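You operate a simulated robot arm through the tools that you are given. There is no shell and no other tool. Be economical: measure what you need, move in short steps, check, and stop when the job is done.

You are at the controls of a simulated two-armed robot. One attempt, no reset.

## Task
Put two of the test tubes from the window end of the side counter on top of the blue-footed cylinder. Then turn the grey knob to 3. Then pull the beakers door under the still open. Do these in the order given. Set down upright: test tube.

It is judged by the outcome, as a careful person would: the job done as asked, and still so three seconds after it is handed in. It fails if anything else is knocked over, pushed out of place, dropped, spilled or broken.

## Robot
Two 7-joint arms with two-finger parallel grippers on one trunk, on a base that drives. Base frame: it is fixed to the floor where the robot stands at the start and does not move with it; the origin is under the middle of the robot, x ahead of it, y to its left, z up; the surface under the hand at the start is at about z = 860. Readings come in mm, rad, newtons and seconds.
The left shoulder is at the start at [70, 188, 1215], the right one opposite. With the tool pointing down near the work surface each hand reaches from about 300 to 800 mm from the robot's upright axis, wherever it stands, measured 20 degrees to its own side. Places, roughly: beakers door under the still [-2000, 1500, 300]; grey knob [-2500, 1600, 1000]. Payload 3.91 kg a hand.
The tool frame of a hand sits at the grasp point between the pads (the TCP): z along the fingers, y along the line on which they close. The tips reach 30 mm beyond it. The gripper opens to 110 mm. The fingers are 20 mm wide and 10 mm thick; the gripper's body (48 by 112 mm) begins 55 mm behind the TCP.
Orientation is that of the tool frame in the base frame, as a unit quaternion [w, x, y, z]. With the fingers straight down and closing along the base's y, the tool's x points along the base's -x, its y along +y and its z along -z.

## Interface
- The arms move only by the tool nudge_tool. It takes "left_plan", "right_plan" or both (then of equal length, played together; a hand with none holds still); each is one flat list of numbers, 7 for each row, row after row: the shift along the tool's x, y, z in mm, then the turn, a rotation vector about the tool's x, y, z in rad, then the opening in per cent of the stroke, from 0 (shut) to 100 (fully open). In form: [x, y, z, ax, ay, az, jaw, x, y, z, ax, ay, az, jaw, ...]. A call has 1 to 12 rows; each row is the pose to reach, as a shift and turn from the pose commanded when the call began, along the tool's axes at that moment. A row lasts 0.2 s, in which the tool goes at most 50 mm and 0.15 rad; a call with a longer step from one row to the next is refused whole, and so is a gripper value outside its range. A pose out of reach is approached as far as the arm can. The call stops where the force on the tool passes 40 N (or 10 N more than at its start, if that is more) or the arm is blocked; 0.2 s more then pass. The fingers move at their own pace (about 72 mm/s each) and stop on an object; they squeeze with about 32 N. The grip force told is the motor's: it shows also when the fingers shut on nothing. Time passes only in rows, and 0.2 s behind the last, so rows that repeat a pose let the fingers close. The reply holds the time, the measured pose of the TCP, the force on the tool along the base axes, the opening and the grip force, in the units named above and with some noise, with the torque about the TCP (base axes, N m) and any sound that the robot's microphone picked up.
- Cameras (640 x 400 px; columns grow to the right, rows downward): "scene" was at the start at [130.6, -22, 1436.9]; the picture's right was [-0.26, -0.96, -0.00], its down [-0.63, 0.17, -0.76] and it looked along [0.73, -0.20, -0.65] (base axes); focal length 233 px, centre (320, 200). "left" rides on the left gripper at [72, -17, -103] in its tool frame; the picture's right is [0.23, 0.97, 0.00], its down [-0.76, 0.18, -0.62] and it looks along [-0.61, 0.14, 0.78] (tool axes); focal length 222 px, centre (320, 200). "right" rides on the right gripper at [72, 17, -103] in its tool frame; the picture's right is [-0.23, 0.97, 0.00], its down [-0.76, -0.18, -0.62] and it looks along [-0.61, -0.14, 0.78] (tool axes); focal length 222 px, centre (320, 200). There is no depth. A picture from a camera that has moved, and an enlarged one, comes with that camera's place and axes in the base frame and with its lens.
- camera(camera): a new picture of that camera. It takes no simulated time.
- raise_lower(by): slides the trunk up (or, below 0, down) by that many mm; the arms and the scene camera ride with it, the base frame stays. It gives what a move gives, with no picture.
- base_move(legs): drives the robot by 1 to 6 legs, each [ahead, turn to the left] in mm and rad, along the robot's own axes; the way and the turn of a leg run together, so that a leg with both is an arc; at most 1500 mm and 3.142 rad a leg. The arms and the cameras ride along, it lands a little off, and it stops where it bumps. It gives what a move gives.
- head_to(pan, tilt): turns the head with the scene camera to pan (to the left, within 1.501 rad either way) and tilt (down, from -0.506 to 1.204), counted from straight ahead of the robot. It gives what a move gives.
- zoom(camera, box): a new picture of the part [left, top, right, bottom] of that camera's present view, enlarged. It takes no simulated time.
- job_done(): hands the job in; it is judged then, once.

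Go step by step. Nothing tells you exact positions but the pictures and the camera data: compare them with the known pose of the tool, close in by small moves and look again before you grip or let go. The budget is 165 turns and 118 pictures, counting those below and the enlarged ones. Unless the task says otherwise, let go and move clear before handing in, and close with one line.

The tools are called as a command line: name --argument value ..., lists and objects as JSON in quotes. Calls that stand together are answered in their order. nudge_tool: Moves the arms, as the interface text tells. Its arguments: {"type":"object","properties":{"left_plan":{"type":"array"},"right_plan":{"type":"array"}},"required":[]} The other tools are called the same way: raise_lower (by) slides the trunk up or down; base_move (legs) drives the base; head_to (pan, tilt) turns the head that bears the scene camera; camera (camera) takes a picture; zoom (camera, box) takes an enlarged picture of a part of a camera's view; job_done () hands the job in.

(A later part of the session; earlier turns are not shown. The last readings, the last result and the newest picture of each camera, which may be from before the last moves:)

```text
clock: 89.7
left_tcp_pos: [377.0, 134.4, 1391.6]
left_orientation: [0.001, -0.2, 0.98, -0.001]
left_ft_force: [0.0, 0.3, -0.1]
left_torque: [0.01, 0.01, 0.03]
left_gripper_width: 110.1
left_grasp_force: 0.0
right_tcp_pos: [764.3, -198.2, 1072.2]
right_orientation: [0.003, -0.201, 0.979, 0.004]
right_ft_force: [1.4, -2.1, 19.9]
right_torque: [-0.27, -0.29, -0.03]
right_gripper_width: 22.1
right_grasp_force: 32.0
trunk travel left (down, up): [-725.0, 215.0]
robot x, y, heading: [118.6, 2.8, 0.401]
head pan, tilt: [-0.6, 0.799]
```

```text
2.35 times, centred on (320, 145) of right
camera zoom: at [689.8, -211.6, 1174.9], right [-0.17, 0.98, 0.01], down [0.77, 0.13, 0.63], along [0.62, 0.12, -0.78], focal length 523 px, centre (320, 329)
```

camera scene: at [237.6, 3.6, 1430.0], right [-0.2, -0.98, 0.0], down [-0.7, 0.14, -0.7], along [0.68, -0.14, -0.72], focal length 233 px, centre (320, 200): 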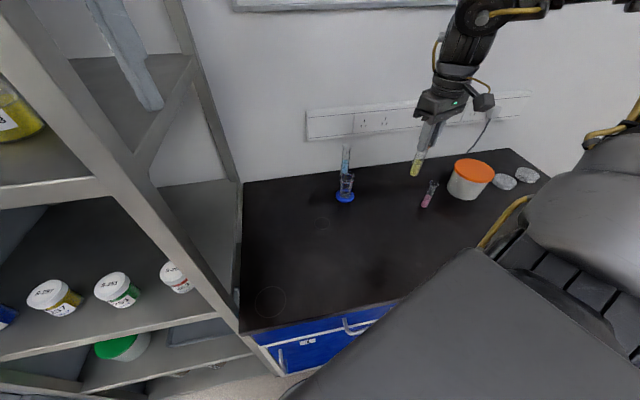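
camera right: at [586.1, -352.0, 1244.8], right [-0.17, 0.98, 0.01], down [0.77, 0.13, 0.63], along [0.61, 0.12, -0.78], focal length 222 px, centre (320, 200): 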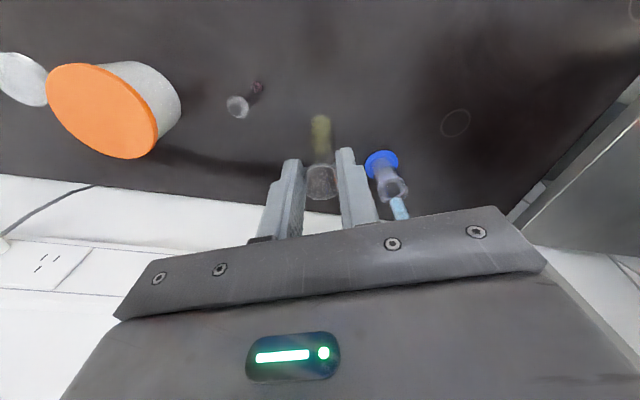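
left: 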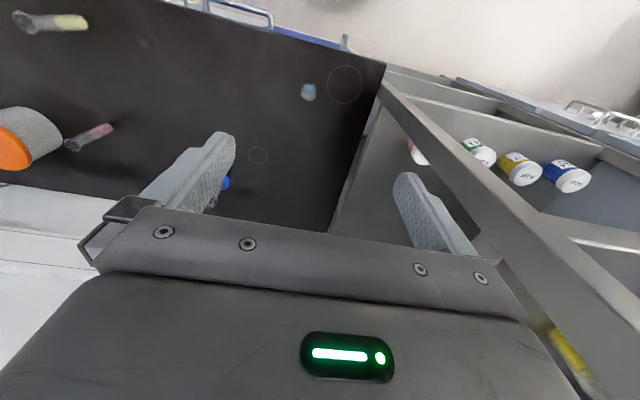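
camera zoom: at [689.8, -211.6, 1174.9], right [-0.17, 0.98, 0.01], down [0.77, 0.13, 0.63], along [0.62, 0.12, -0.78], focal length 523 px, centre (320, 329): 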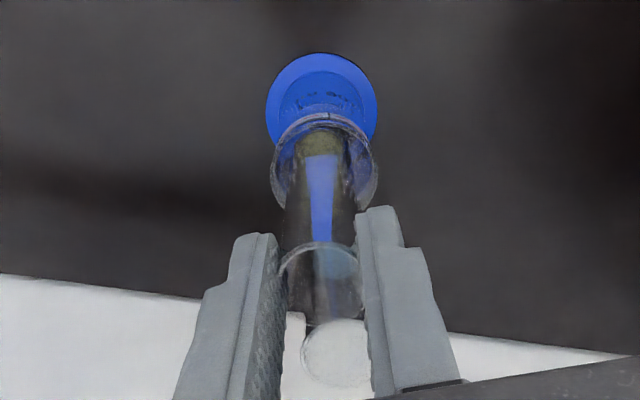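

Contact at 20 N, slightly higher than for the first tube. I'll check whether it sits on the rim and leaves the blue tube undisturbed.

zoom --camera "scene" --box '[324, 135, 372, 185]'

```text
8.00 times, centred on (348, 160) of scene
camera zoom: at [237.0, 5.0, 1430.3], right [-0.2, -0.98, 0.0], down [-0.7, 0.14, -0.7], along [0.68, -0.14, -0.72], focal length 1863 px, centre (96, 520)
```

zoom: 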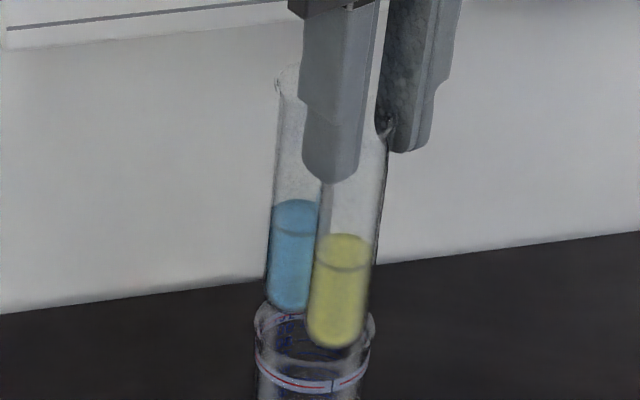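

Both tubes stand side by side on the cylinder's top with clearance. I'll ease the load and open slightly.

nudge_tool --right_plan '[0, 0, -2, 0, 0, 0, 0, 0, 0, -3, 0, 0, 0, 0, 0, 0, -3, 0, 0, 0, 0]'

```text
clock: 90.5
left_tcp_pos: [379.2, 133.2, 1389.4]
left_orientation: [0.0, -0.201, 0.98, -0.001]
left_ft_force: [-0.7, 0.7, 0.8]
left_torque: [0.01, -0.01, 0.0]
left_gripper_width: 110.0
left_grasp_force: 0.0
right_tcp_pos: [763.8, -198.7, 1072.7]
right_orientation: [0.0, -0.201, 0.98, 0.006]
right_ft_force: [0.9, -0.9, 3.5]
right_torque: [-0.07, -0.13, -0.03]
right_gripper_width: 22.0
right_grasp_force: 32.3
trunk travel left (down, up): [-725.0, 215.0]
robot x, y, heading: [118.2, 2.8, 0.403]
head pan, tilt: [-0.6, 0.799]
```

nudge_tool --right_plan '[0, 0, 0, 0, 0, 0, 26, 0, 0, 0, 0, 0, 0, 34, 0, 0, 0, 0, 0, 0, 34]'

zoom --camera "scene" --box '[324, 125, 372, 205]'

zoom --camera "right" --box '[240, 60, 400, 230]'

```text
clock: 91.3
left_tcp_pos: [380.2, 133.3, 1390.7]
left_orientation: [0.001, -0.2, 0.98, -0.001]
left_ft_force: [-0.1, -0.3, -0.5]
left_torque: [0.01, 0.01, 0.02]
left_gripper_width: 110.1
left_grasp_force: 0.0
right_tcp_pos: [762.8, -198.1, 1071.6]
right_orientation: [0.0, -0.201, 0.98, 0.004]
right_ft_force: [-0.1, 0.0, 0.5]
right_torque: [0.0, -0.02, 0.01]
right_gripper_width: 37.2
right_grasp_force: 0.0
trunk travel left (down, up): [-725.0, 215.0]
robot x, y, heading: [113.9, -1.2, 0.406]
head pan, tilt: [-0.6, 0.799]
```

```text
5.00 times, centred on (348, 165) of scene
camera zoom: at [239.6, 4.4, 1429.7], right [-0.2, -0.98, 0.0], down [-0.7, 0.14, -0.7], along [0.68, -0.14, -0.72], focal length 1164 px, centre (180, 375)
```

zoom: 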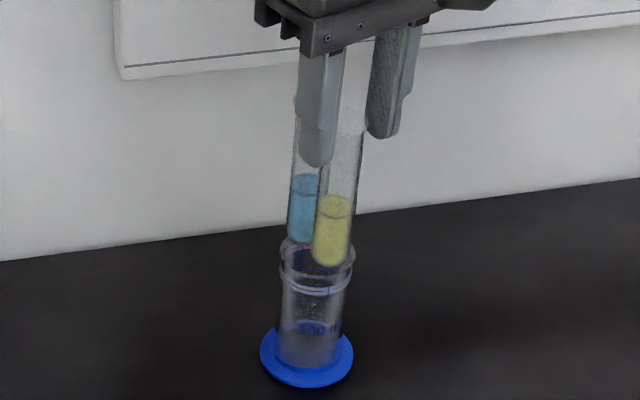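

```text
2.35 times, centred on (320, 145) of right
camera zoom: at [690.9, -211.3, 1175.9], right [-0.17, 0.98, 0.01], down [0.77, 0.13, 0.62], along [0.61, 0.12, -0.78], focal length 523 px, centre (320, 329)
```

zoom: 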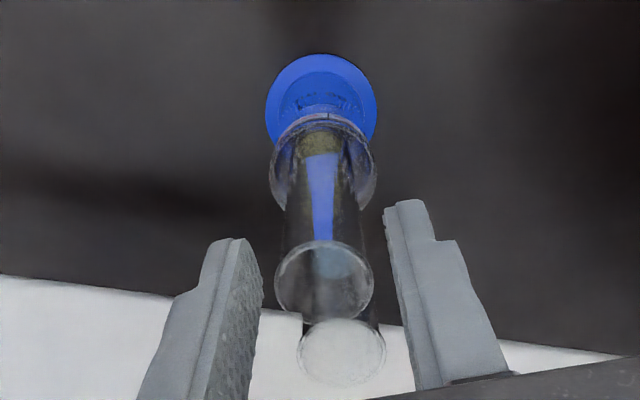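

Both stand. I'll open a bit further and lift straight up.

nudge_tool --right_plan '[0, 0, 0, 0, 0, 0, 55, 0, 0, 0, 0, 0, 0, 55, 0, 0, -30, 0, 0, 0, 55, 0, 0, -70, 0, 0, 0, 55, 0, 0, -110, 0, 0, 0, 55, 0, 0, -150, 0, 0, 0, 55]'

zoom --camera "scene" --box '[308, 115, 388, 205]'

```text
clock: 92.7
left_tcp_pos: [379.0, 134.3, 1391.8]
left_orientation: [0.0, -0.199, 0.98, 0.0]
left_ft_force: [0.3, 0.1, -0.8]
left_torque: [-0.01, 0.03, -0.02]
left_gripper_width: 110.0
left_grasp_force: 0.0
right_tcp_pos: [763.0, -198.0, 1224.1]
right_orientation: [0.001, -0.201, 0.98, 0.005]
right_ft_force: [0.6, 0.7, 1.4]
right_torque: [0.03, -0.03, 0.01]
right_gripper_width: 60.5
right_grasp_force: 0.0
trunk travel left (down, up): [-725.0, 215.0]
robot x, y, heading: [115.1, 2.6, 0.404]
head pan, tilt: [-0.6, 0.799]
```

```text
4.44 times, centred on (348, 160) of scene
camera zoom: at [239.3, 4.5, 1429.7], right [-0.2, -0.98, 0.0], down [-0.7, 0.14, -0.7], along [0.68, -0.14, -0.72], focal length 1035 px, centre (196, 378)
```

zoom: 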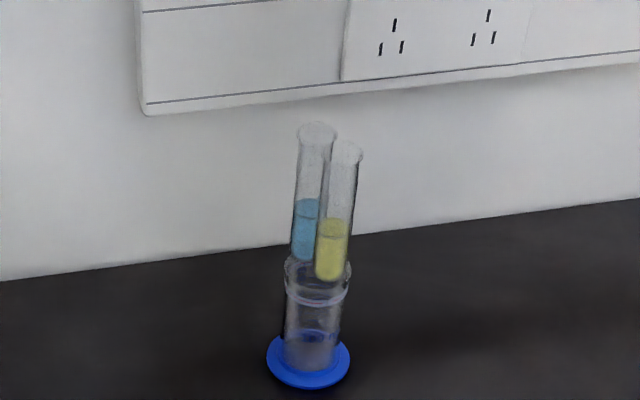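

Both tubes stand upright on the cylinder. Next are the knob and the door: I'll back off, turn, and drive toward the still bench by way of open floor.

base_move --legs '[[-450, 0], [0, 2.2], [1150, 0]]'

head_to --pan -0.6 --tilt 0.4

camera --camera "scene"

head_to --pan 0.2 --tilt 0.5

camera --camera "scene"

```text
clock: 106.0
left_tcp_pos: [-1499.5, 617.1, 1390.0]
left_orientation: [0.0, 0.955, -0.297, 0.0]
left_ft_force: [0.4, 0.4, -0.2]
left_torque: [-0.04, -0.03, 0.0]
left_gripper_width: 110.2
left_grasp_force: 0.0
right_tcp_pos: [-1424.8, 1119.4, 1223.1]
right_orientation: [0.004, 0.955, -0.295, -0.003]
right_ft_force: [-1.3, 1.4, 0.0]
right_torque: [-0.01, 0.01, -0.01]
right_gripper_width: 60.6
right_grasp_force: 0.0
trunk travel left (down, up): [-725.0, 215.0]
robot x, y, heading: [-1248.8, 466.0, 2.539]
head pan, tilt: [-0.6, 0.799]
```

```text
clock: 106.9
left_tcp_pos: [-1500.4, 618.1, 1390.2]
left_orientation: [-0.001, 0.955, -0.297, 0.0]
left_ft_force: [-0.2, 0.7, -0.2]
left_torque: [0.02, 0.01, 0.03]
left_gripper_width: 110.1
left_grasp_force: 0.1
right_tcp_pos: [-1424.9, 1119.5, 1222.8]
right_orientation: [0.003, 0.955, -0.296, -0.003]
right_ft_force: [-0.4, 0.5, 0.6]
right_torque: [0.0, -0.02, -0.03]
right_gripper_width: 60.8
right_grasp_force: 0.0
trunk travel left (down, up): [-725.0, 215.0]
robot x, y, heading: [-1244.5, 465.0, 2.536]
head pan, tilt: [-0.6, 0.4]
```

```text
52 pictures are left
camera scene: at [-1321.3, 581.0, 1464.8], right [0.93, 0.36, 0.0], down [0.14, -0.36, -0.92], along [-0.33, 0.86, -0.39], focal length 233 px, centre (320, 200)
```

scene: 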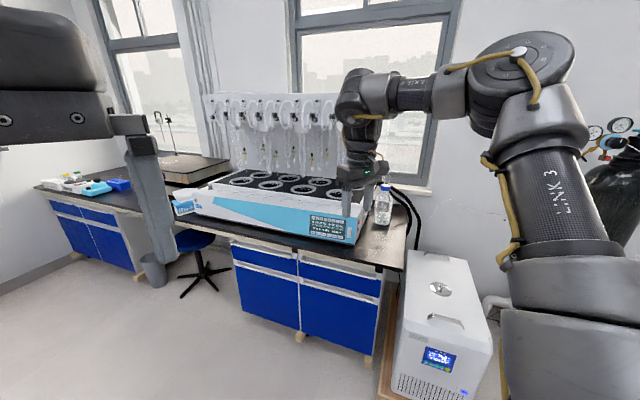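

```text
clock: 108.0
left_tcp_pos: [-1499.6, 616.6, 1390.2]
left_orientation: [0.0, 0.955, -0.297, 0.0]
left_ft_force: [-0.5, 0.5, -0.6]
left_torque: [0.04, -0.03, -0.03]
left_gripper_width: 110.1
left_grasp_force: 0.0
right_tcp_pos: [-1426.4, 1119.2, 1223.6]
right_orientation: [0.004, 0.955, -0.295, -0.004]
right_ft_force: [-0.7, 1.2, -0.2]
right_torque: [0.0, 0.02, 0.02]
right_gripper_width: 60.4
right_grasp_force: 0.1
trunk travel left (down, up): [-725.0, 215.0]
robot x, y, heading: [-1239.0, 462.8, 2.536]
head pan, tilt: [0.201, 0.499]
```

```text
51 pictures are left
camera scene: at [-1371.7, 530.2, 1455.7], right [0.39, 0.92, 0.0], down [0.44, -0.19, -0.88], along [-0.81, 0.34, -0.48], focal length 233 px, centre (320, 200)
```

scene: 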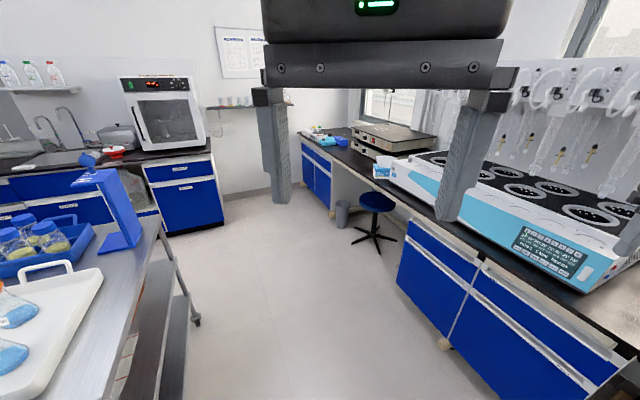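

I see the still, with two blue doors beneath it at y about 1550 and x -2350 to -1380. I'll drive closer and face the bench.

base_move --legs '[[0, 0.06], [900, 0], [0, -0.85]]'

head_to --pan 0.3 --tilt 0.6

camera --camera "scene"

```text
clock: 115.2
left_tcp_pos: [-2061.2, 1180.7, 1390.3]
left_orientation: [-0.001, 0.774, -0.634, 0.0]
left_ft_force: [0.3, 0.1, -0.1]
left_torque: [0.01, 0.03, 0.02]
left_gripper_width: 110.0
left_grasp_force: 0.0
right_tcp_pos: [-1658.2, 1490.4, 1224.0]
right_orientation: [0.002, 0.776, -0.631, -0.004]
right_ft_force: [0.1, 0.2, 0.7]
right_torque: [-0.01, 0.01, 0.02]
right_gripper_width: 60.5
right_grasp_force: 0.0
trunk travel left (down, up): [-725.0, 215.0]
robot x, y, heading: [-1984.8, 895.3, 1.773]
head pan, tilt: [0.201, 0.499]
```

```text
clock: 115.9
left_tcp_pos: [-2060.5, 1181.4, 1391.5]
left_orientation: [-0.001, 0.774, -0.633, 0.001]
left_ft_force: [-0.2, 0.2, -1.0]
left_torque: [-0.01, -0.04, 0.02]
left_gripper_width: 110.2
left_grasp_force: 0.0
right_tcp_pos: [-1657.1, 1490.3, 1224.0]
right_orientation: [0.002, 0.775, -0.632, -0.004]
right_ft_force: [-0.8, -0.3, -0.3]
right_torque: [0.01, 0.03, -0.02]
right_gripper_width: 60.7
right_grasp_force: 0.1
trunk travel left (down, up): [-725.0, 215.0]
robot x, y, heading: [-1984.4, 892.4, 1.769]
head pan, tilt: [0.3, 0.6]
```

```text
50 pictures are left
camera scene: at [-2035.7, 1022.2, 1446.7], right [0.88, 0.48, 0.0], down [0.27, -0.5, -0.83], along [-0.4, 0.72, -0.56], focal length 233 px, centre (320, 200)
```

scene: 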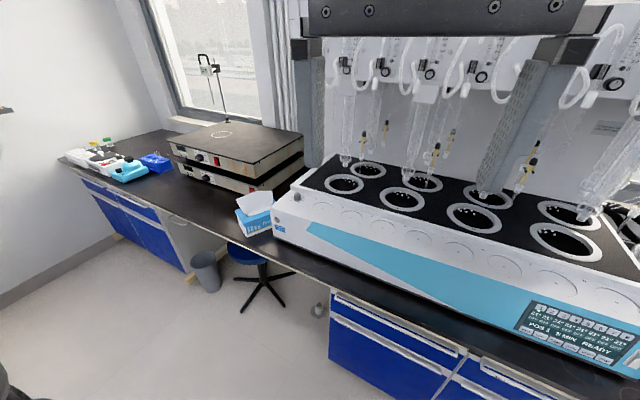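

I'll zoom in on the left end of the still and on the hotplates to find the grey knob.

zoom --camera "scene" --box '[160, 120, 352, 240]'

zoom --camera "scene" --box '[264, 170, 344, 240]'

```text
3.33 times, centred on (256, 180) of scene
camera zoom: at [-2035.7, 1022.2, 1446.7], right [0.88, 0.48, 0.0], down [0.27, -0.5, -0.83], along [-0.4, 0.72, -0.56], focal length 776 px, centre (533, 267)
```

zoom: 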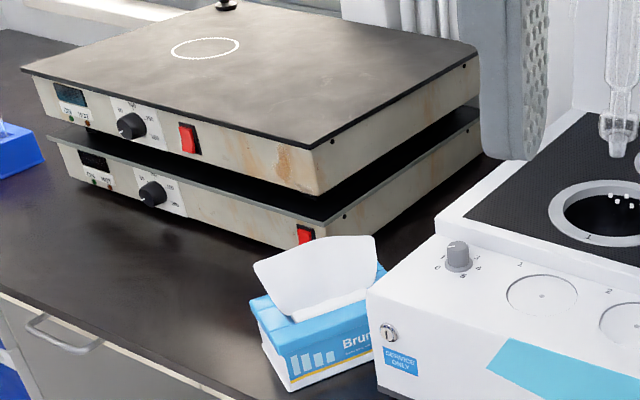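

```text
5.71 times, centred on (304, 205) of scene
camera zoom: at [-2035.7, 1022.2, 1446.7], right [0.88, 0.48, 0.0], down [0.27, -0.5, -0.83], along [-0.4, 0.72, -0.56], focal length 1331 px, centre (411, 171)
```

zoom: 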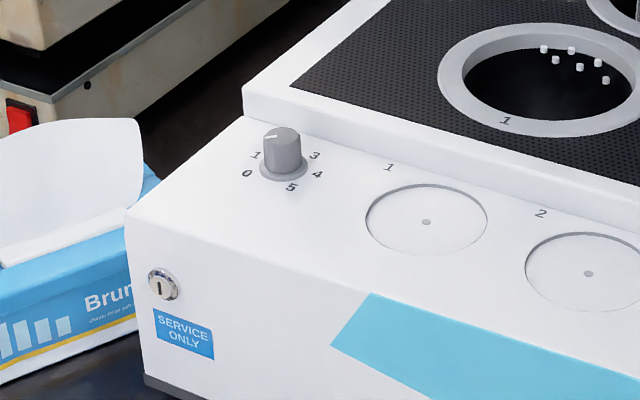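

The grey knob is on the still's left front panel, with marks 0–5 around it. I'll zoom further to read the pointer.

zoom --camera "scene" --box '[294, 186, 314, 206]'

```text
16.00 times, centred on (304, 196) of scene
camera zoom: at [-2035.7, 1022.2, 1446.7], right [0.88, 0.48, 0.0], down [0.27, -0.5, -0.83], along [-0.4, 0.72, -0.56], focal length 3726 px, centre (576, 264)
```

zoom: 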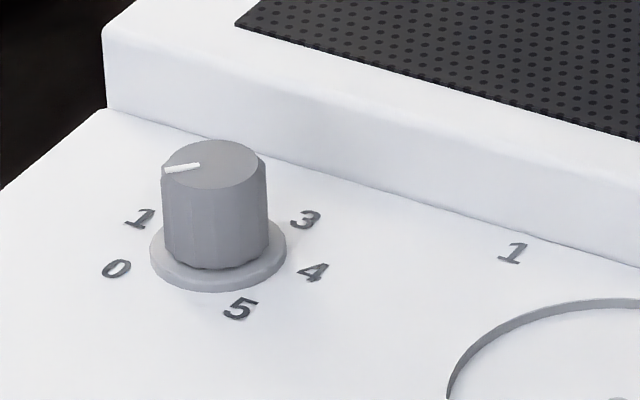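

The pointer is at 0; the marks run clockwise about 54° apart, so 3 needs about 162° clockwise from above. I'll pull the right hand back and drive up so the knob is in the left hand's region.

nudge_tool --right_plan '[50, 0, 0, 0, 0, 0, 50, 100, 0, 0, 0, 0, 0, 50, 150, 0, 0, 0, 0, 0, 50, 200, 0, 0, 0, 0, 0, 50, 240, 0, 0, 0, 0, 0, 50]'

base_move --legs '[[250, 0]]'

camera --camera "scene"

```text
clock: 117.1
left_tcp_pos: [-2060.1, 1179.2, 1391.2]
left_orientation: [-0.002, 0.774, -0.633, 0.0]
left_ft_force: [0.1, 0.3, -0.2]
left_torque: [0.04, 0.0, 0.01]
left_gripper_width: 109.9
left_grasp_force: 0.0
right_tcp_pos: [-1609.7, 1251.7, 1226.2]
right_orientation: [0.002, 0.775, -0.632, -0.004]
right_ft_force: [-0.3, 0.1, -0.6]
right_torque: [0.05, -0.01, 0.01]
right_gripper_width: 54.9
right_grasp_force: 0.1
trunk travel left (down, up): [-725.0, 215.0]
robot x, y, heading: [-1981.1, 894.2, 1.773]
head pan, tilt: [0.3, 0.6]
```

```text
clock: 118.9
left_tcp_pos: [-2110.0, 1429.7, 1391.7]
left_orientation: [-0.001, 0.773, -0.634, 0.0]
left_ft_force: [0.0, 0.2, 0.1]
left_torque: [-0.02, 0.04, -0.02]
left_gripper_width: 110.0
left_grasp_force: 0.0
right_tcp_pos: [-1659.8, 1501.9, 1225.8]
right_orientation: [0.002, 0.774, -0.633, -0.006]
right_ft_force: [-0.5, -0.6, 0.7]
right_torque: [0.01, 0.01, -0.02]
right_gripper_width: 54.7
right_grasp_force: 0.0
trunk travel left (down, up): [-725.0, 215.0]
robot x, y, heading: [-2031.8, 1144.8, 1.769]
head pan, tilt: [0.3, 0.6]
```

```text
46 pictures are left
camera scene: at [-2085.3, 1270.6, 1446.8], right [0.88, 0.48, 0.0], down [0.27, -0.5, -0.83], along [-0.39, 0.73, -0.56], focal length 233 px, centre (320, 200)
```

scene: 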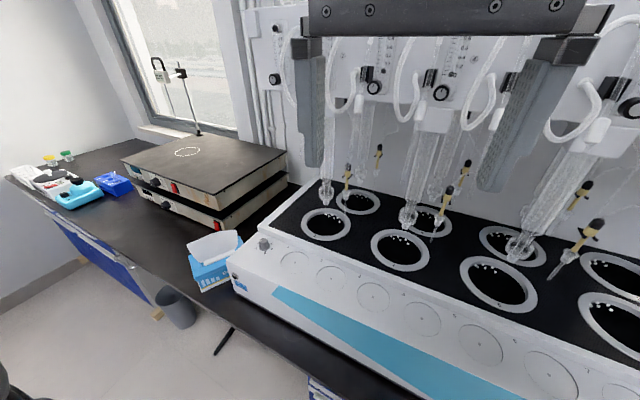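

I'll bring the left hand toward the knob, still well above it, for a closer view.

nudge_tool --left_plan '[-10, 44, 5, 0, 0, 0, 60, -20, 88, 10, 0, 0, 0, 60, -30, 132, 15, 0, 0, 0, 60, -50, 172, 25, 0, 0, 0, 60, -75, 208, 45, 0, 0, 0, 60, -100, 240, 70, 0, 0, 0, 60, -125, 270, 95, 0, 0, 0, 60, -150, 295, 125, 0, 0, 0, 60, -165, 305, 150, 0, 0, 0, 60, -180, 310, 170, 0, 0, 0, 60]'

camera --camera "left"

zoom --camera "scene" --box '[232, 210, 312, 270]'

```text
clock: 121.1
left_tcp_pos: [-2303.9, 1486.4, 1207.1]
left_orientation: [-0.001, 0.774, -0.633, 0.0]
left_ft_force: [-0.2, 0.1, 0.0]
left_torque: [0.0, -0.01, -0.02]
left_gripper_width: 66.0
left_grasp_force: 0.0
left hand out of reach, approached as far as the arm can: row 1, 2, 3, 4, 5, 6, 7, 8, 9, 10
right_tcp_pos: [-1658.1, 1505.5, 1224.1]
right_orientation: [0.003, 0.774, -0.633, -0.005]
right_ft_force: [1.8, 0.4, 0.3]
right_torque: [-0.05, 0.04, -0.02]
right_gripper_width: 55.0
right_grasp_force: 0.0
trunk travel left (down, up): [-725.0, 215.0]
robot x, y, heading: [-2031.5, 1148.1, 1.771]
head pan, tilt: [0.3, 0.6]
```

```text
45 pictures are left
camera left: at [-2272.8, 1418.3, 1310.1], right [-0.91, -0.42, 0.0], down [-0.32, 0.71, 0.62], along [-0.26, 0.57, -0.78], focal length 222 px, centre (320, 200)
```

left: 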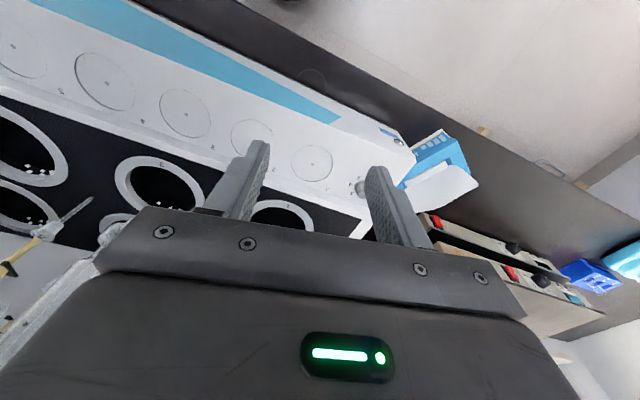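

```text
6.67 times, centred on (272, 240) of scene
camera zoom: at [-2083.4, 1273.8, 1446.6], right [0.88, 0.48, 0.0], down [0.27, -0.5, -0.82], along [-0.39, 0.72, -0.57], focal length 1552 px, centre (640, -67)
```

zoom: 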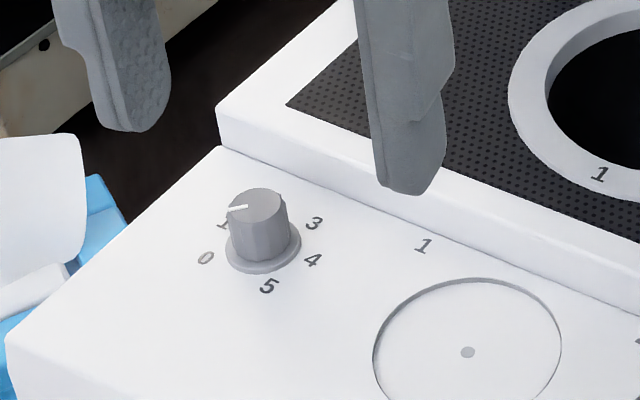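

The knob triangulates to about (-2442, 1607, 965). I'll turn right 0.17 so it lies comfortably on the left hand's side, then move above it.

base_move --legs '[[0, -0.17]]'

nudge_tool --left_plan '[0, 40, 0, 0, 0, 0, 60, 0, 80, 0, 0, 0, 0, 60, 0, 120, 0, 0, 0, 0, 60]'

camera --camera "left"

```text
clock: 122.2
left_tcp_pos: [-2246.9, 1525.7, 1207.1]
left_orientation: [0.0, 0.719, -0.695, 0.0]
left_ft_force: [-0.4, 0.7, -0.7]
left_torque: [-0.04, -0.02, -0.03]
left_gripper_width: 65.8
left_grasp_force: 0.0
right_tcp_pos: [-1607.3, 1437.5, 1225.3]
right_orientation: [0.001, 0.72, -0.694, -0.004]
right_ft_force: [0.3, -1.1, 0.3]
right_torque: [-0.03, 0.0, 0.02]
right_gripper_width: 55.0
right_grasp_force: 0.0
trunk travel left (down, up): [-725.0, 215.0]
robot x, y, heading: [-2027.4, 1143.4, 1.603]
head pan, tilt: [0.3, 0.6]
```

```text
clock: 123.0
left_tcp_pos: [-2277.7, 1486.5, 1184.8]
left_orientation: [0.0, 0.719, -0.695, -0.001]
left_ft_force: [-0.3, -0.7, 0.2]
left_torque: [-0.01, 0.01, -0.01]
left_gripper_width: 65.7
left_grasp_force: 0.1
left hand out of reach, approached as far as the arm can: row 1, 2, 3
right_tcp_pos: [-1604.9, 1437.2, 1226.1]
right_orientation: [0.002, 0.719, -0.695, -0.004]
right_ft_force: [-0.7, 0.2, -0.3]
right_torque: [0.02, -0.02, 0.01]
right_gripper_width: 55.1
right_grasp_force: 0.0
trunk travel left (down, up): [-725.0, 215.0]
robot x, y, heading: [-2031.3, 1143.5, 1.604]
head pan, tilt: [0.3, 0.6]
```

```text
43 pictures are left
camera left: at [-2258.2, 1412.9, 1287.8], right [-0.97, -0.26, 0.0], down [-0.2, 0.75, 0.62], along [-0.16, 0.6, -0.78], focal length 222 px, centre (320, 200)
```

left: 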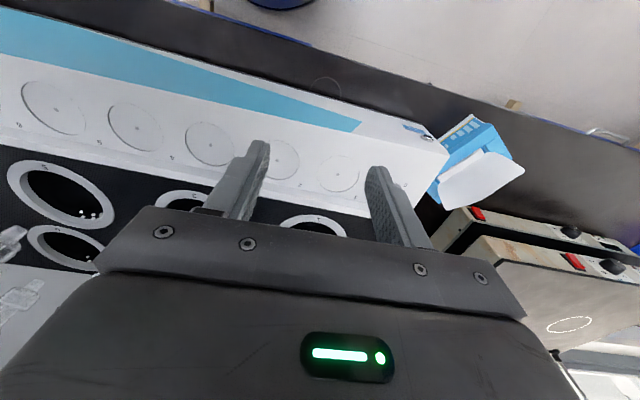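

The left hand is hitting a limit; I'll probe by retracting slightly and then moving out.

nudge_tool --left_plan '[30, 0, 0, 0, 0, 0, 60, 30, 40, 0, 0, 0, 0, 60, 30, 80, 0, 0, 0, 0, 60]'

nudge_tool --left_plan '[-30, 30, 0, 0, 0, 0, 60, -60, 60, 0, 0, 0, 0, 60]'

```text
clock: 123.8
left_tcp_pos: [-2315.6, 1454.6, 1185.9]
left_orientation: [-0.001, 0.719, -0.695, 0.0]
left_ft_force: [0.1, -0.3, -0.2]
left_torque: [-0.04, -0.01, -0.02]
left_gripper_width: 66.1
left_grasp_force: 0.1
left hand out of reach, approached as far as the arm can: row 3
right_tcp_pos: [-1605.5, 1438.0, 1225.4]
right_orientation: [0.002, 0.719, -0.695, -0.004]
right_ft_force: [-0.1, 0.4, -0.6]
right_torque: [0.01, -0.01, 0.02]
right_gripper_width: 54.9
right_grasp_force: 0.0
trunk travel left (down, up): [-725.0, 215.0]
robot x, y, heading: [-2030.3, 1144.6, 1.601]
head pan, tilt: [0.3, 0.6]
```

```text
clock: 124.4
left_tcp_pos: [-2319.2, 1460.5, 1169.0]
left_orientation: [0.002, 0.716, -0.698, 0.0]
left_ft_force: [0.7, 0.5, 0.3]
left_torque: [-0.01, -0.02, -0.01]
left_gripper_width: 65.7
left_grasp_force: 0.1
left hand out of reach, approached as far as the arm can: row 1, 2
right_tcp_pos: [-1605.9, 1437.8, 1225.9]
right_orientation: [0.003, 0.719, -0.695, -0.004]
right_ft_force: [-0.1, 0.2, 0.0]
right_torque: [-0.01, 0.05, 0.0]
right_gripper_width: 54.9
right_grasp_force: 0.2
trunk travel left (down, up): [-725.0, 215.0]
robot x, y, heading: [-2033.5, 1144.0, 1.603]
head pan, tilt: [0.3, 0.6]
```

The left arm is cramped to its outer side, so I'll use the right hand for the knob. I'll reposition to about (-2600, 1080) with heading about 2.0.

base_move --legs '[[-250, 0], [0, 1.23], [600, 0], [0, -0.83]]'

head_to --pan -0.6 --tilt 0.7

camera --camera "scene"

```text
clock: 134.4
left_tcp_pos: [-2972.1, 1254.6, 1170.8]
left_orientation: [0.001, 0.838, -0.545, 0.0]
left_ft_force: [0.9, 0.4, -0.8]
left_torque: [-0.02, 0.01, -0.02]
left_gripper_width: 66.1
left_grasp_force: 0.0
right_tcp_pos: [-2305.1, 1505.9, 1225.8]
right_orientation: [0.002, 0.841, -0.541, -0.003]
right_ft_force: [-0.2, 0.6, -0.9]
right_torque: [0.02, -0.02, -0.02]
right_gripper_width: 54.8
right_grasp_force: 0.0
trunk travel left (down, up): [-725.0, 215.0]
robot x, y, heading: [-2583.0, 1068.6, 1.997]
head pan, tilt: [0.3, 0.6]
```

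```text
clock: 135.6
left_tcp_pos: [-2971.5, 1253.7, 1170.4]
left_orientation: [0.002, 0.838, -0.545, -0.001]
left_ft_force: [0.5, 0.1, -0.4]
left_torque: [0.0, 0.0, 0.02]
left_gripper_width: 66.0
left_grasp_force: 0.1
right_tcp_pos: [-2304.7, 1506.5, 1226.0]
right_orientation: [0.002, 0.841, -0.54, -0.004]
right_ft_force: [-0.1, -0.2, -0.2]
right_torque: [0.01, -0.04, -0.01]
right_gripper_width: 55.1
right_grasp_force: 0.1
trunk travel left (down, up): [-725.0, 215.0]
robot x, y, heading: [-2586.2, 1075.0, 1.994]
head pan, tilt: [-0.6, 0.7]
```

```text
42 pictures are left
camera scene: at [-2593.2, 1202.4, 1438.0], right [0.98, -0.17, 0.0], down [-0.11, -0.63, -0.76], along [0.13, 0.75, -0.64], focal length 233 px, centre (320, 200)
```

scene: 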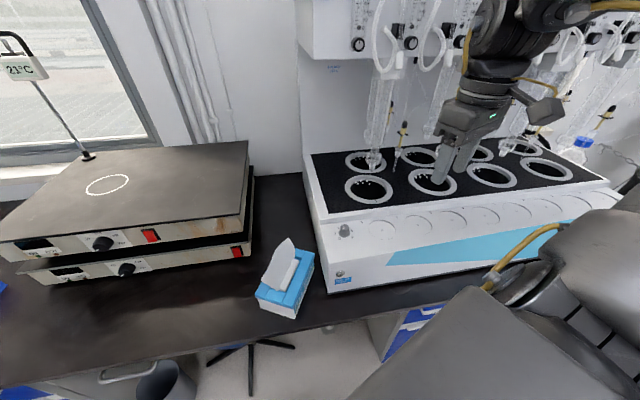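

The knob is confirmed at about (-2450, 1610). I'll move the right hand above it.

nudge_tool --right_plan '[-30, 18, 20, 0, 0, 0, 50, -61, 36, 45, 0, 0, 0, 50, -92, 54, 70, 0, 0, 0, 50, -122, 72, 95, 0, 0, 0, 50, -153, 90, 120, 0, 0, 0, 50]'

camera --camera "right"

zoom --camera "scene" --box '[300, 180, 380, 260]'

```text
clock: 136.8
left_tcp_pos: [-2974.8, 1257.4, 1170.2]
left_orientation: [0.001, 0.839, -0.545, 0.002]
left_ft_force: [-0.4, 0.7, -1.3]
left_torque: [-0.02, -0.06, 0.01]
left_gripper_width: 65.7
left_grasp_force: 0.0
right_tcp_pos: [-2452.2, 1609.9, 1106.4]
right_orientation: [0.002, 0.841, -0.541, -0.002]
right_ft_force: [0.6, -0.1, -0.2]
right_torque: [0.0, 0.0, 0.01]
right_gripper_width: 54.9
right_grasp_force: 0.0
trunk travel left (down, up): [-725.0, 215.0]
robot x, y, heading: [-2590.0, 1071.2, 1.995]
head pan, tilt: [-0.6, 0.7]
```

```text
41 pictures are left
camera right: at [-2436.5, 1538.4, 1209.7], right [-0.98, -0.2, 0.01], down [-0.15, 0.77, 0.62], along [-0.13, 0.61, -0.78], focal length 222 px, centre (320, 200)
```

right: 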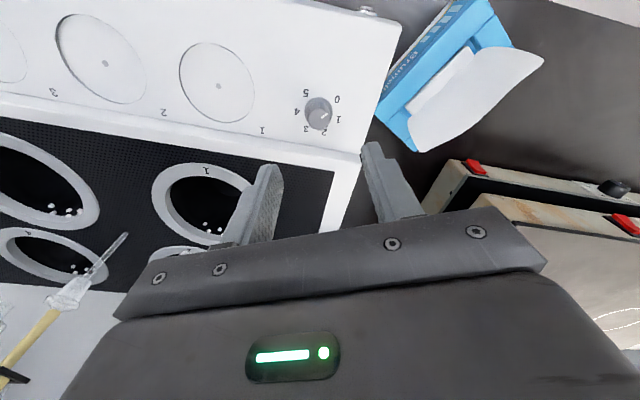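

```text
5.00 times, centred on (340, 220) of scene
camera zoom: at [-2595.5, 1204.6, 1437.8], right [0.98, -0.17, 0.0], down [-0.11, -0.64, -0.76], along [0.13, 0.75, -0.65], focal length 1164 px, centre (220, 100)
```

zoom: 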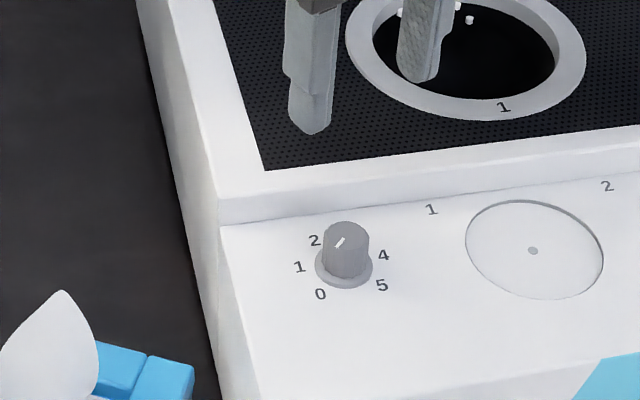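

The hand is right above the knob. I'll zoom to read the pointer and marks.

zoom --camera "right" --box '[290, 82, 350, 142]'

```text
6.67 times, centred on (320, 112) of right
camera zoom: at [-2436.5, 1538.4, 1209.7], right [-0.98, -0.2, 0.01], down [-0.15, 0.77, 0.62], along [-0.13, 0.61, -0.78], focal length 1481 px, centre (320, 787)
```

zoom: 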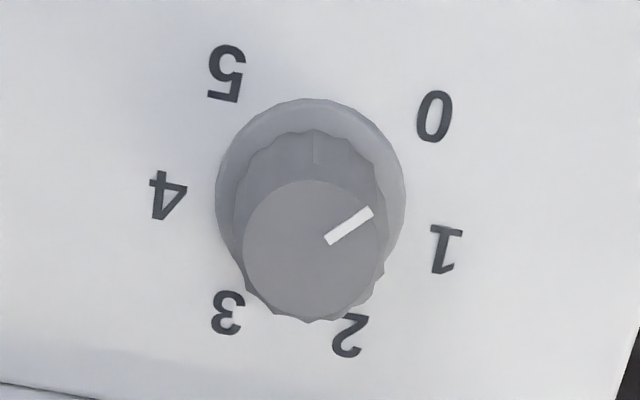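

The pointer is at 0, as computed. I'll descend 60 mm to refine the knob's height and position.

nudge_tool --right_plan '[-2, 0, 20, 0, 0, 0, 50, -4, 0, 40, 0, 0, 0, 50, -4, 0, 60, 0, 0, 0, 50]'

zoom --camera "right" --box '[280, 92, 360, 192]'

zoom --camera "scene" --box '[310, 190, 374, 254]'

```text
clock: 137.6
left_tcp_pos: [-2972.4, 1255.0, 1170.3]
left_orientation: [0.002, 0.839, -0.544, 0.0]
left_ft_force: [0.1, -1.1, 0.1]
left_torque: [0.01, -0.03, -0.01]
left_gripper_width: 66.0
left_grasp_force: 0.1
right_tcp_pos: [-2451.8, 1611.4, 1046.6]
right_orientation: [0.003, 0.841, -0.541, -0.004]
right_ft_force: [0.5, 0.2, -0.2]
right_torque: [-0.04, 0.01, 0.01]
right_gripper_width: 55.2
right_grasp_force: 0.1
trunk travel left (down, up): [-725.0, 215.0]
robot x, y, heading: [-2586.2, 1073.0, 1.994]
head pan, tilt: [-0.6, 0.7]
```

```text
4.00 times, centred on (320, 142) of right
camera zoom: at [-2436.2, 1539.1, 1149.5], right [-0.98, -0.2, 0.01], down [-0.15, 0.77, 0.62], along [-0.13, 0.61, -0.78], focal length 888 px, centre (320, 432)
```

zoom: 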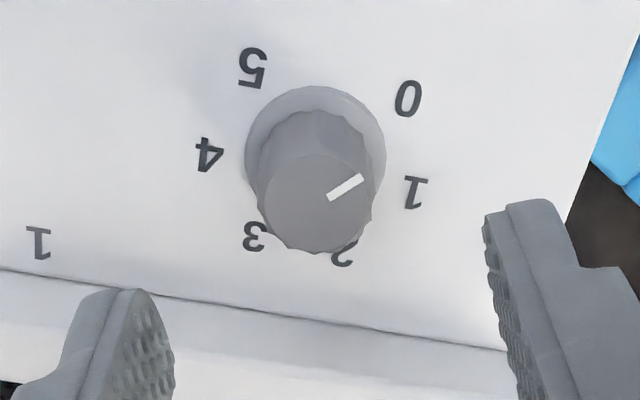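

```text
6.25 times, centred on (342, 222) of scene
camera zoom: at [-2592.5, 1202.5, 1438.1], right [0.98, -0.17, 0.0], down [-0.11, -0.63, -0.76], along [0.13, 0.75, -0.64], focal length 1455 px, centre (182, 62)
```

zoom: 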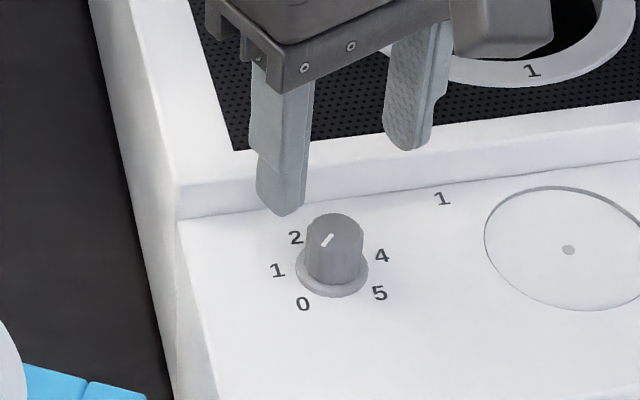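

The knob's base is at about (-2452, 1616, 945), its top near 970 and its body 23 mm wide. I'll centre over it, turn the hand 0.7 counter-clockwise for wind-up, and lower the tips to just above the knob.

nudge_tool --right_plan '[-2, -1, 0, 0, 0, -0.14, 40, -4, -2, 0, 0, 0, -0.28, 40, -4, -2, 0, 0, 0, -0.42, 40, -4, -2, 0, 0, 0, -0.56, 40, -4, -2, 0, 0, 0, -0.7, 40, -4, -2, 20, 0, 0, -0.7, 40, -4, -2, 42, 0, 0, -0.7, 40]'

zoom --camera "right" --box '[260, 110, 380, 210]'

zoom --camera "scene" --box '[310, 190, 374, 254]'

```text
clock: 139.2
left_tcp_pos: [-2972.2, 1255.1, 1169.9]
left_orientation: [0.002, 0.839, -0.545, 0.0]
left_ft_force: [0.1, 0.8, 0.5]
left_torque: [-0.01, 0.02, -0.03]
left_gripper_width: 66.0
left_grasp_force: 0.2
right_tcp_pos: [-2454.2, 1618.1, 1005.2]
right_orientation: [0.0, 0.976, -0.219, -0.004]
right_ft_force: [-0.3, -0.2, 0.3]
right_torque: [-0.01, 0.03, 0.04]
right_gripper_width: 43.8
right_grasp_force: 0.0
trunk travel left (down, up): [-725.0, 215.0]
robot x, y, heading: [-2585.4, 1069.4, 1.994]
head pan, tilt: [-0.6, 0.7]
```

```text
4.00 times, centred on (320, 160) of right
camera zoom: at [-2394.3, 1572.3, 1107.8], right [-0.62, -0.78, 0.01], down [-0.61, 0.49, 0.63], along [-0.49, 0.39, -0.78], focal length 888 px, centre (320, 360)
```

zoom: 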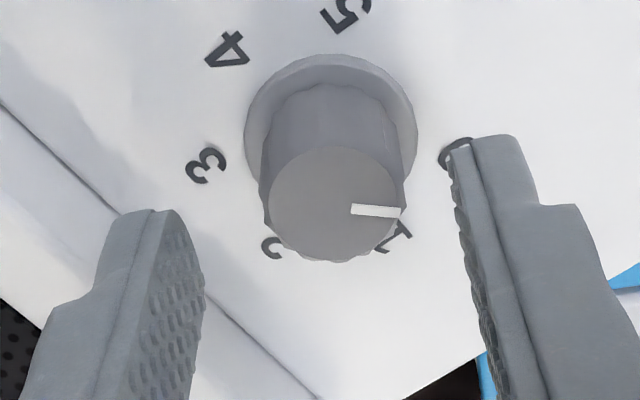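

```text
6.25 times, centred on (342, 222) of scene
camera zoom: at [-2593.1, 1203.5, 1437.9], right [0.98, -0.17, 0.0], down [-0.11, -0.63, -0.76], along [0.13, 0.75, -0.64], focal length 1455 px, centre (182, 62)
```

zoom: 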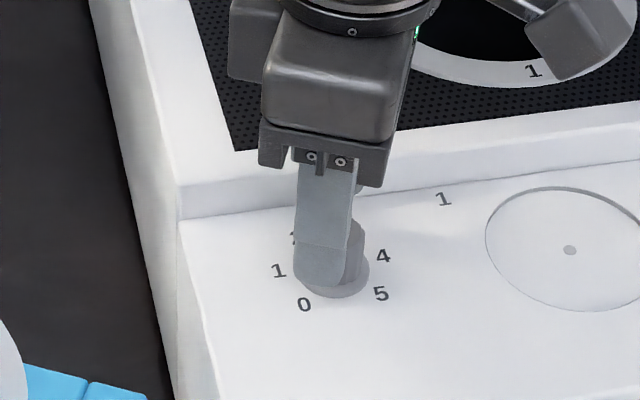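

The knob is centred to within 3 mm. I'll correct, descend 21 mm and close.

nudge_tool --right_plan '[0, 2.5, 10, 0, 0, 0, 40, 0, 2.5, 21, 0, 0, 0, 40, 0, 2.5, 21, 0, 0, 0, 20, 0, 2.5, 21, 0, 0, 0, 10, 0, 2.5, 21, 0, 0, 0, 10]'

```text
clock: 140.4
left_tcp_pos: [-2973.2, 1254.8, 1169.7]
left_orientation: [0.002, 0.839, -0.544, 0.0]
left_ft_force: [-0.2, 0.2, -0.4]
left_torque: [0.01, -0.02, -0.03]
left_gripper_width: 65.9
left_grasp_force: 0.0
right_tcp_pos: [-2454.7, 1614.3, 985.2]
right_orientation: [0.0, 0.976, -0.22, -0.004]
right_ft_force: [0.2, 1.6, 2.5]
right_torque: [0.37, 0.08, -0.21]
right_gripper_width: 31.3
right_grasp_force: 45.0
trunk travel left (down, up): [-725.0, 215.0]
robot x, y, heading: [-2586.7, 1072.3, 1.994]
head pan, tilt: [-0.6, 0.7]
```

The fingers stopped at 31 mm, wider than the knob body. I'll look before turning.

zoom --camera "right" --box '[260, 110, 380, 210]'

```text
4.00 times, centred on (320, 160) of right
camera zoom: at [-2395.8, 1569.4, 1087.5], right [-0.62, -0.78, 0.01], down [-0.61, 0.49, 0.63], along [-0.49, 0.39, -0.78], focal length 888 px, centre (320, 360)
```

zoom: 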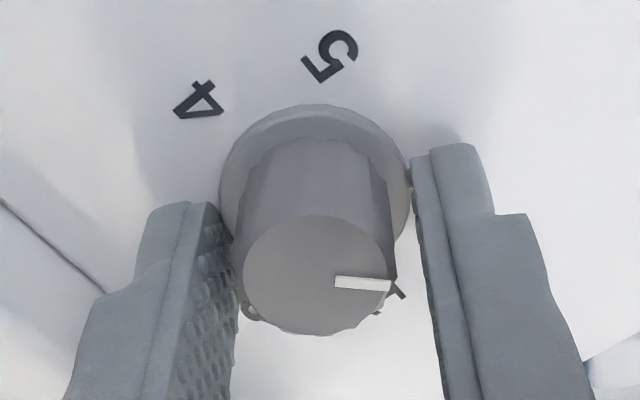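

The tips have caught the wider skirt. I'll open, rise 6 mm and grip the knob's body.

nudge_tool --right_plan '[0, 0, 0, 0, 0, 0, 40, 0, 0, -3, 0, 0, 0, 40, 0, 0, -6, 0, 0, 0, 40, 0, 0, -6, 0, 0, 0, 10, 0, 0, -6, 0, 0, 0, 10, 0, 0, -6, 0, 0, 0, 10]'

zoom --camera "right" --box '[260, 110, 380, 210]'

```text
clock: 141.8
left_tcp_pos: [-2972.8, 1255.7, 1171.4]
left_orientation: [0.002, 0.839, -0.544, 0.0]
left_ft_force: [-0.3, 0.1, -0.2]
left_torque: [0.02, 0.01, -0.02]
left_gripper_width: 66.1
left_grasp_force: 0.1
right_tcp_pos: [-2453.3, 1614.1, 992.0]
right_orientation: [0.001, 0.975, -0.22, -0.005]
right_ft_force: [2.0, 2.0, 2.7]
right_torque: [0.23, -0.24, 0.0]
right_gripper_width: 23.4
right_grasp_force: 45.2
trunk travel left (down, up): [-725.0, 215.0]
robot x, y, heading: [-2586.4, 1072.4, 1.997]
head pan, tilt: [-0.6, 0.7]
```

```text
4.00 times, centred on (320, 160) of right
camera zoom: at [-2394.6, 1568.9, 1093.8], right [-0.62, -0.78, 0.0], down [-0.61, 0.49, 0.63], along [-0.49, 0.39, -0.78], focal length 888 px, centre (320, 360)
```

zoom: 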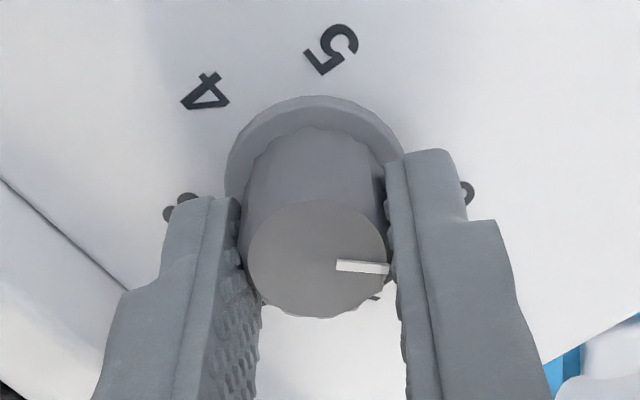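

Now gripping the body at 23.4 mm. I'll turn the first 1.41 rad clockwise.

nudge_tool --right_plan '[0, 0, 0, 0, 0, 0.14, 10, 0, 0, 0, 0, 0, 0.28, 10, 0, 0, 0, 0, 0, 0.42, 10, 0, 0, 0, 0, 0, 0.56, 10, 0, 0, 0, 0, 0, 0.7, 10, 0, 0, 0, 0, 0, 0.84, 10, 0, 0, 0, 0, 0, 0.98, 10, 0, 0, 0, 0, 0, 1.12, 10, 0, 0, 0, 0, 0, 1.26, 10, 0, 0, 0, 0, 0, 1.41, 10, 0, 0, 0, 0, 0, 1.41, 10]'

zoom --camera "right" --box '[260, 90, 380, 210]'

```text
clock: 143.3
left_tcp_pos: [-2971.4, 1254.6, 1171.2]
left_orientation: [0.002, 0.839, -0.545, 0.0]
left_ft_force: [0.5, -0.1, -0.1]
left_torque: [-0.02, 0.01, -0.03]
left_gripper_width: 66.0
left_grasp_force: 0.1
right_tcp_pos: [-2452.0, 1615.5, 990.9]
right_orientation: [-0.004, 0.799, -0.601, 0.0]
right_ft_force: [5.5, -1.9, 7.1]
right_torque: [-0.12, 1.08, -0.01]
right_gripper_width: 23.0
right_grasp_force: 45.3
right hand out of reach, approached as far as the arm can: row 7
trunk travel left (down, up): [-725.0, 215.0]
robot x, y, heading: [-2586.0, 1072.2, 1.998]
head pan, tilt: [-0.6, 0.7]
stopped in row 7 (right hand): the force on the tool passed its limit at 65 N (the readings are from after the stop); the commanded pose is now the measured one
```

```text
3.33 times, centred on (320, 150) of right
camera zoom: at [-2449.3, 1541.1, 1093.1], right [-1.0, -0.05, 0.0], down [-0.04, 0.78, 0.63], along [-0.03, 0.63, -0.78], focal length 740 px, centre (320, 367)
```

zoom: 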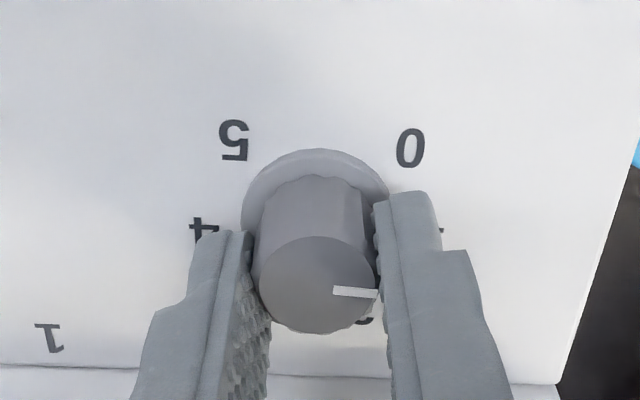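

The hand hit a wrist limit after 0.85 rad, and the knob turned with it to about 1. I'll release, wind back 1.05 rad, and grip again.

nudge_tool --right_plan '[0, 0, 0, 0, 0, 0, 40, 0, 0, 0, 0, 0, 0, 40, 0, 0, -4, 0, 0, -0.15, 40, 0, 0, -4, 0, 0, -0.3, 40, 0, 0, -4, 0, 0, -0.45, 40, 0, 0, -4, 0, 0, -0.6, 40, 0, 0, -4, 0, 0, -0.75, 40, 0, 0, -4, 0, 0, -0.9, 40, 0, 0, -4, 0, 0, -1.05, 40, 0, 0, -2, 0, 0, -1.05, 40]'

zoom --camera "right" --box '[260, 90, 380, 210]'

```text
clock: 145.5
left_tcp_pos: [-2971.9, 1254.9, 1170.2]
left_orientation: [0.002, 0.838, -0.546, 0.0]
left_ft_force: [-0.1, 0.2, -0.5]
left_torque: [0.01, 0.01, -0.01]
left_gripper_width: 66.0
left_grasp_force: 0.1
right_tcp_pos: [-2453.4, 1616.1, 992.0]
right_orientation: [-0.004, 0.993, -0.119, 0.001]
right_ft_force: [-0.7, 0.0, 0.3]
right_torque: [0.0, 0.0, 0.01]
right_gripper_width: 44.0
right_grasp_force: 0.1
trunk travel left (down, up): [-725.0, 215.0]
robot x, y, heading: [-2584.9, 1073.6, 1.995]
head pan, tilt: [-0.6, 0.7]
```

```text
3.33 times, centred on (320, 150) of right
camera zoom: at [-2386.9, 1582.9, 1095.0], right [-0.45, -0.89, -0.01], down [-0.7, 0.35, 0.62], along [-0.55, 0.29, -0.78], focal length 740 px, centre (320, 367)
```

zoom: 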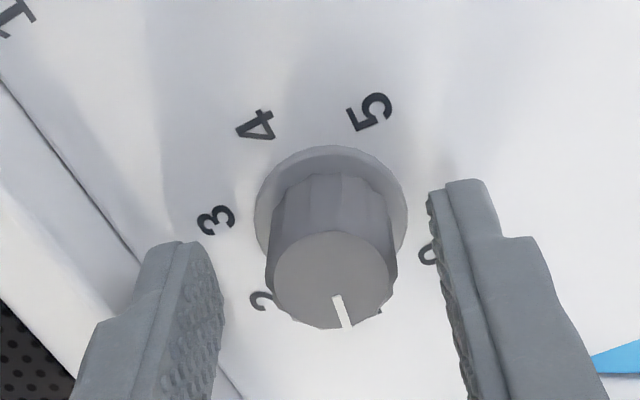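

The pointer is now at 1. I'll grip and turn another 0.95 rad clockwise.

nudge_tool --right_plan '[0, 0, 0, 0, 0, 0, 10, 0, 0, 0, 0, 0, 0, 10, 0, 0, 0, 0, 0, 0, 10, 0, 0, 0, 0, 0, 0.135, 10, 0, 0, 0, 0, 0, 0.27, 10, 0, 0, 0, 0, 0, 0.405, 10, 0, 0, 0, 0, 0, 0.54, 10, 0, 0, 0, 0, 0, 0.675, 10, 0, 0, 0, 0, 0, 0.81, 10, 0, 0, 0, 0, 0, 0.95, 10, 0, 0, 0, 0, 0, 0.95, 40, 0, 0, 0, 0, 0, 0.95, 40]'

nudge_tool --right_plan '[0, 0, 0, 0, 0, -0.14, 40, 0, 0, 0, 0, 0, -0.28, 40, 0, 0, 0, 0, 0, -0.42, 40, 0, 0, 0, 0, 0, -0.56, 40, 0, 0, 0, 0, 0, -0.7, 40, 0, 0, 0, 0, 0, -0.84, 40, 0, 0, 0, 0, 0, -0.95, 40]'

zoom --camera "right" --box '[260, 90, 380, 210]'

```text
clock: 148.1
left_tcp_pos: [-2972.9, 1255.7, 1170.6]
left_orientation: [0.001, 0.838, -0.545, 0.0]
left_ft_force: [-0.5, 0.0, 0.2]
left_torque: [-0.02, 0.01, 0.04]
left_gripper_width: 65.8
left_grasp_force: 0.0
right_tcp_pos: [-2453.9, 1616.3, 993.2]
right_orientation: [-0.005, 0.828, -0.561, -0.001]
right_ft_force: [0.0, -0.2, 0.1]
right_torque: [0.0, -0.03, 0.03]
right_gripper_width: 43.9
right_grasp_force: 0.0
trunk travel left (down, up): [-725.0, 215.0]
robot x, y, heading: [-2587.1, 1071.2, 1.994]
head pan, tilt: [-0.6, 0.7]
```

```text
clock: 149.7
left_tcp_pos: [-2971.8, 1254.5, 1170.4]
left_orientation: [0.002, 0.838, -0.546, -0.001]
left_ft_force: [-0.4, 0.2, 0.1]
left_torque: [-0.01, -0.02, -0.03]
left_gripper_width: 65.8
left_grasp_force: 0.1
right_tcp_pos: [-2454.4, 1616.3, 992.3]
right_orientation: [-0.004, 0.993, -0.119, 0.001]
right_ft_force: [1.1, 0.5, 0.0]
right_torque: [0.03, -0.02, 0.0]
right_gripper_width: 44.0
right_grasp_force: 0.1
trunk travel left (down, up): [-725.0, 215.0]
robot x, y, heading: [-2588.0, 1069.8, 1.992]
head pan, tilt: [-0.6, 0.7]
```

```text
3.33 times, centred on (320, 150) of right
camera zoom: at [-2387.1, 1582.5, 1095.4], right [-0.45, -0.89, -0.01], down [-0.7, 0.35, 0.62], along [-0.55, 0.29, -0.78], focal length 740 px, centre (320, 367)
```

zoom: 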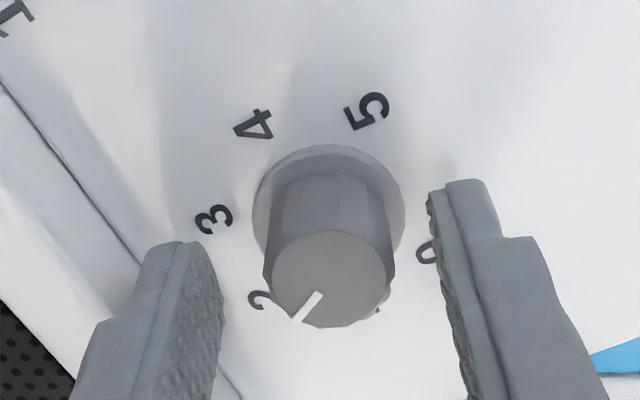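

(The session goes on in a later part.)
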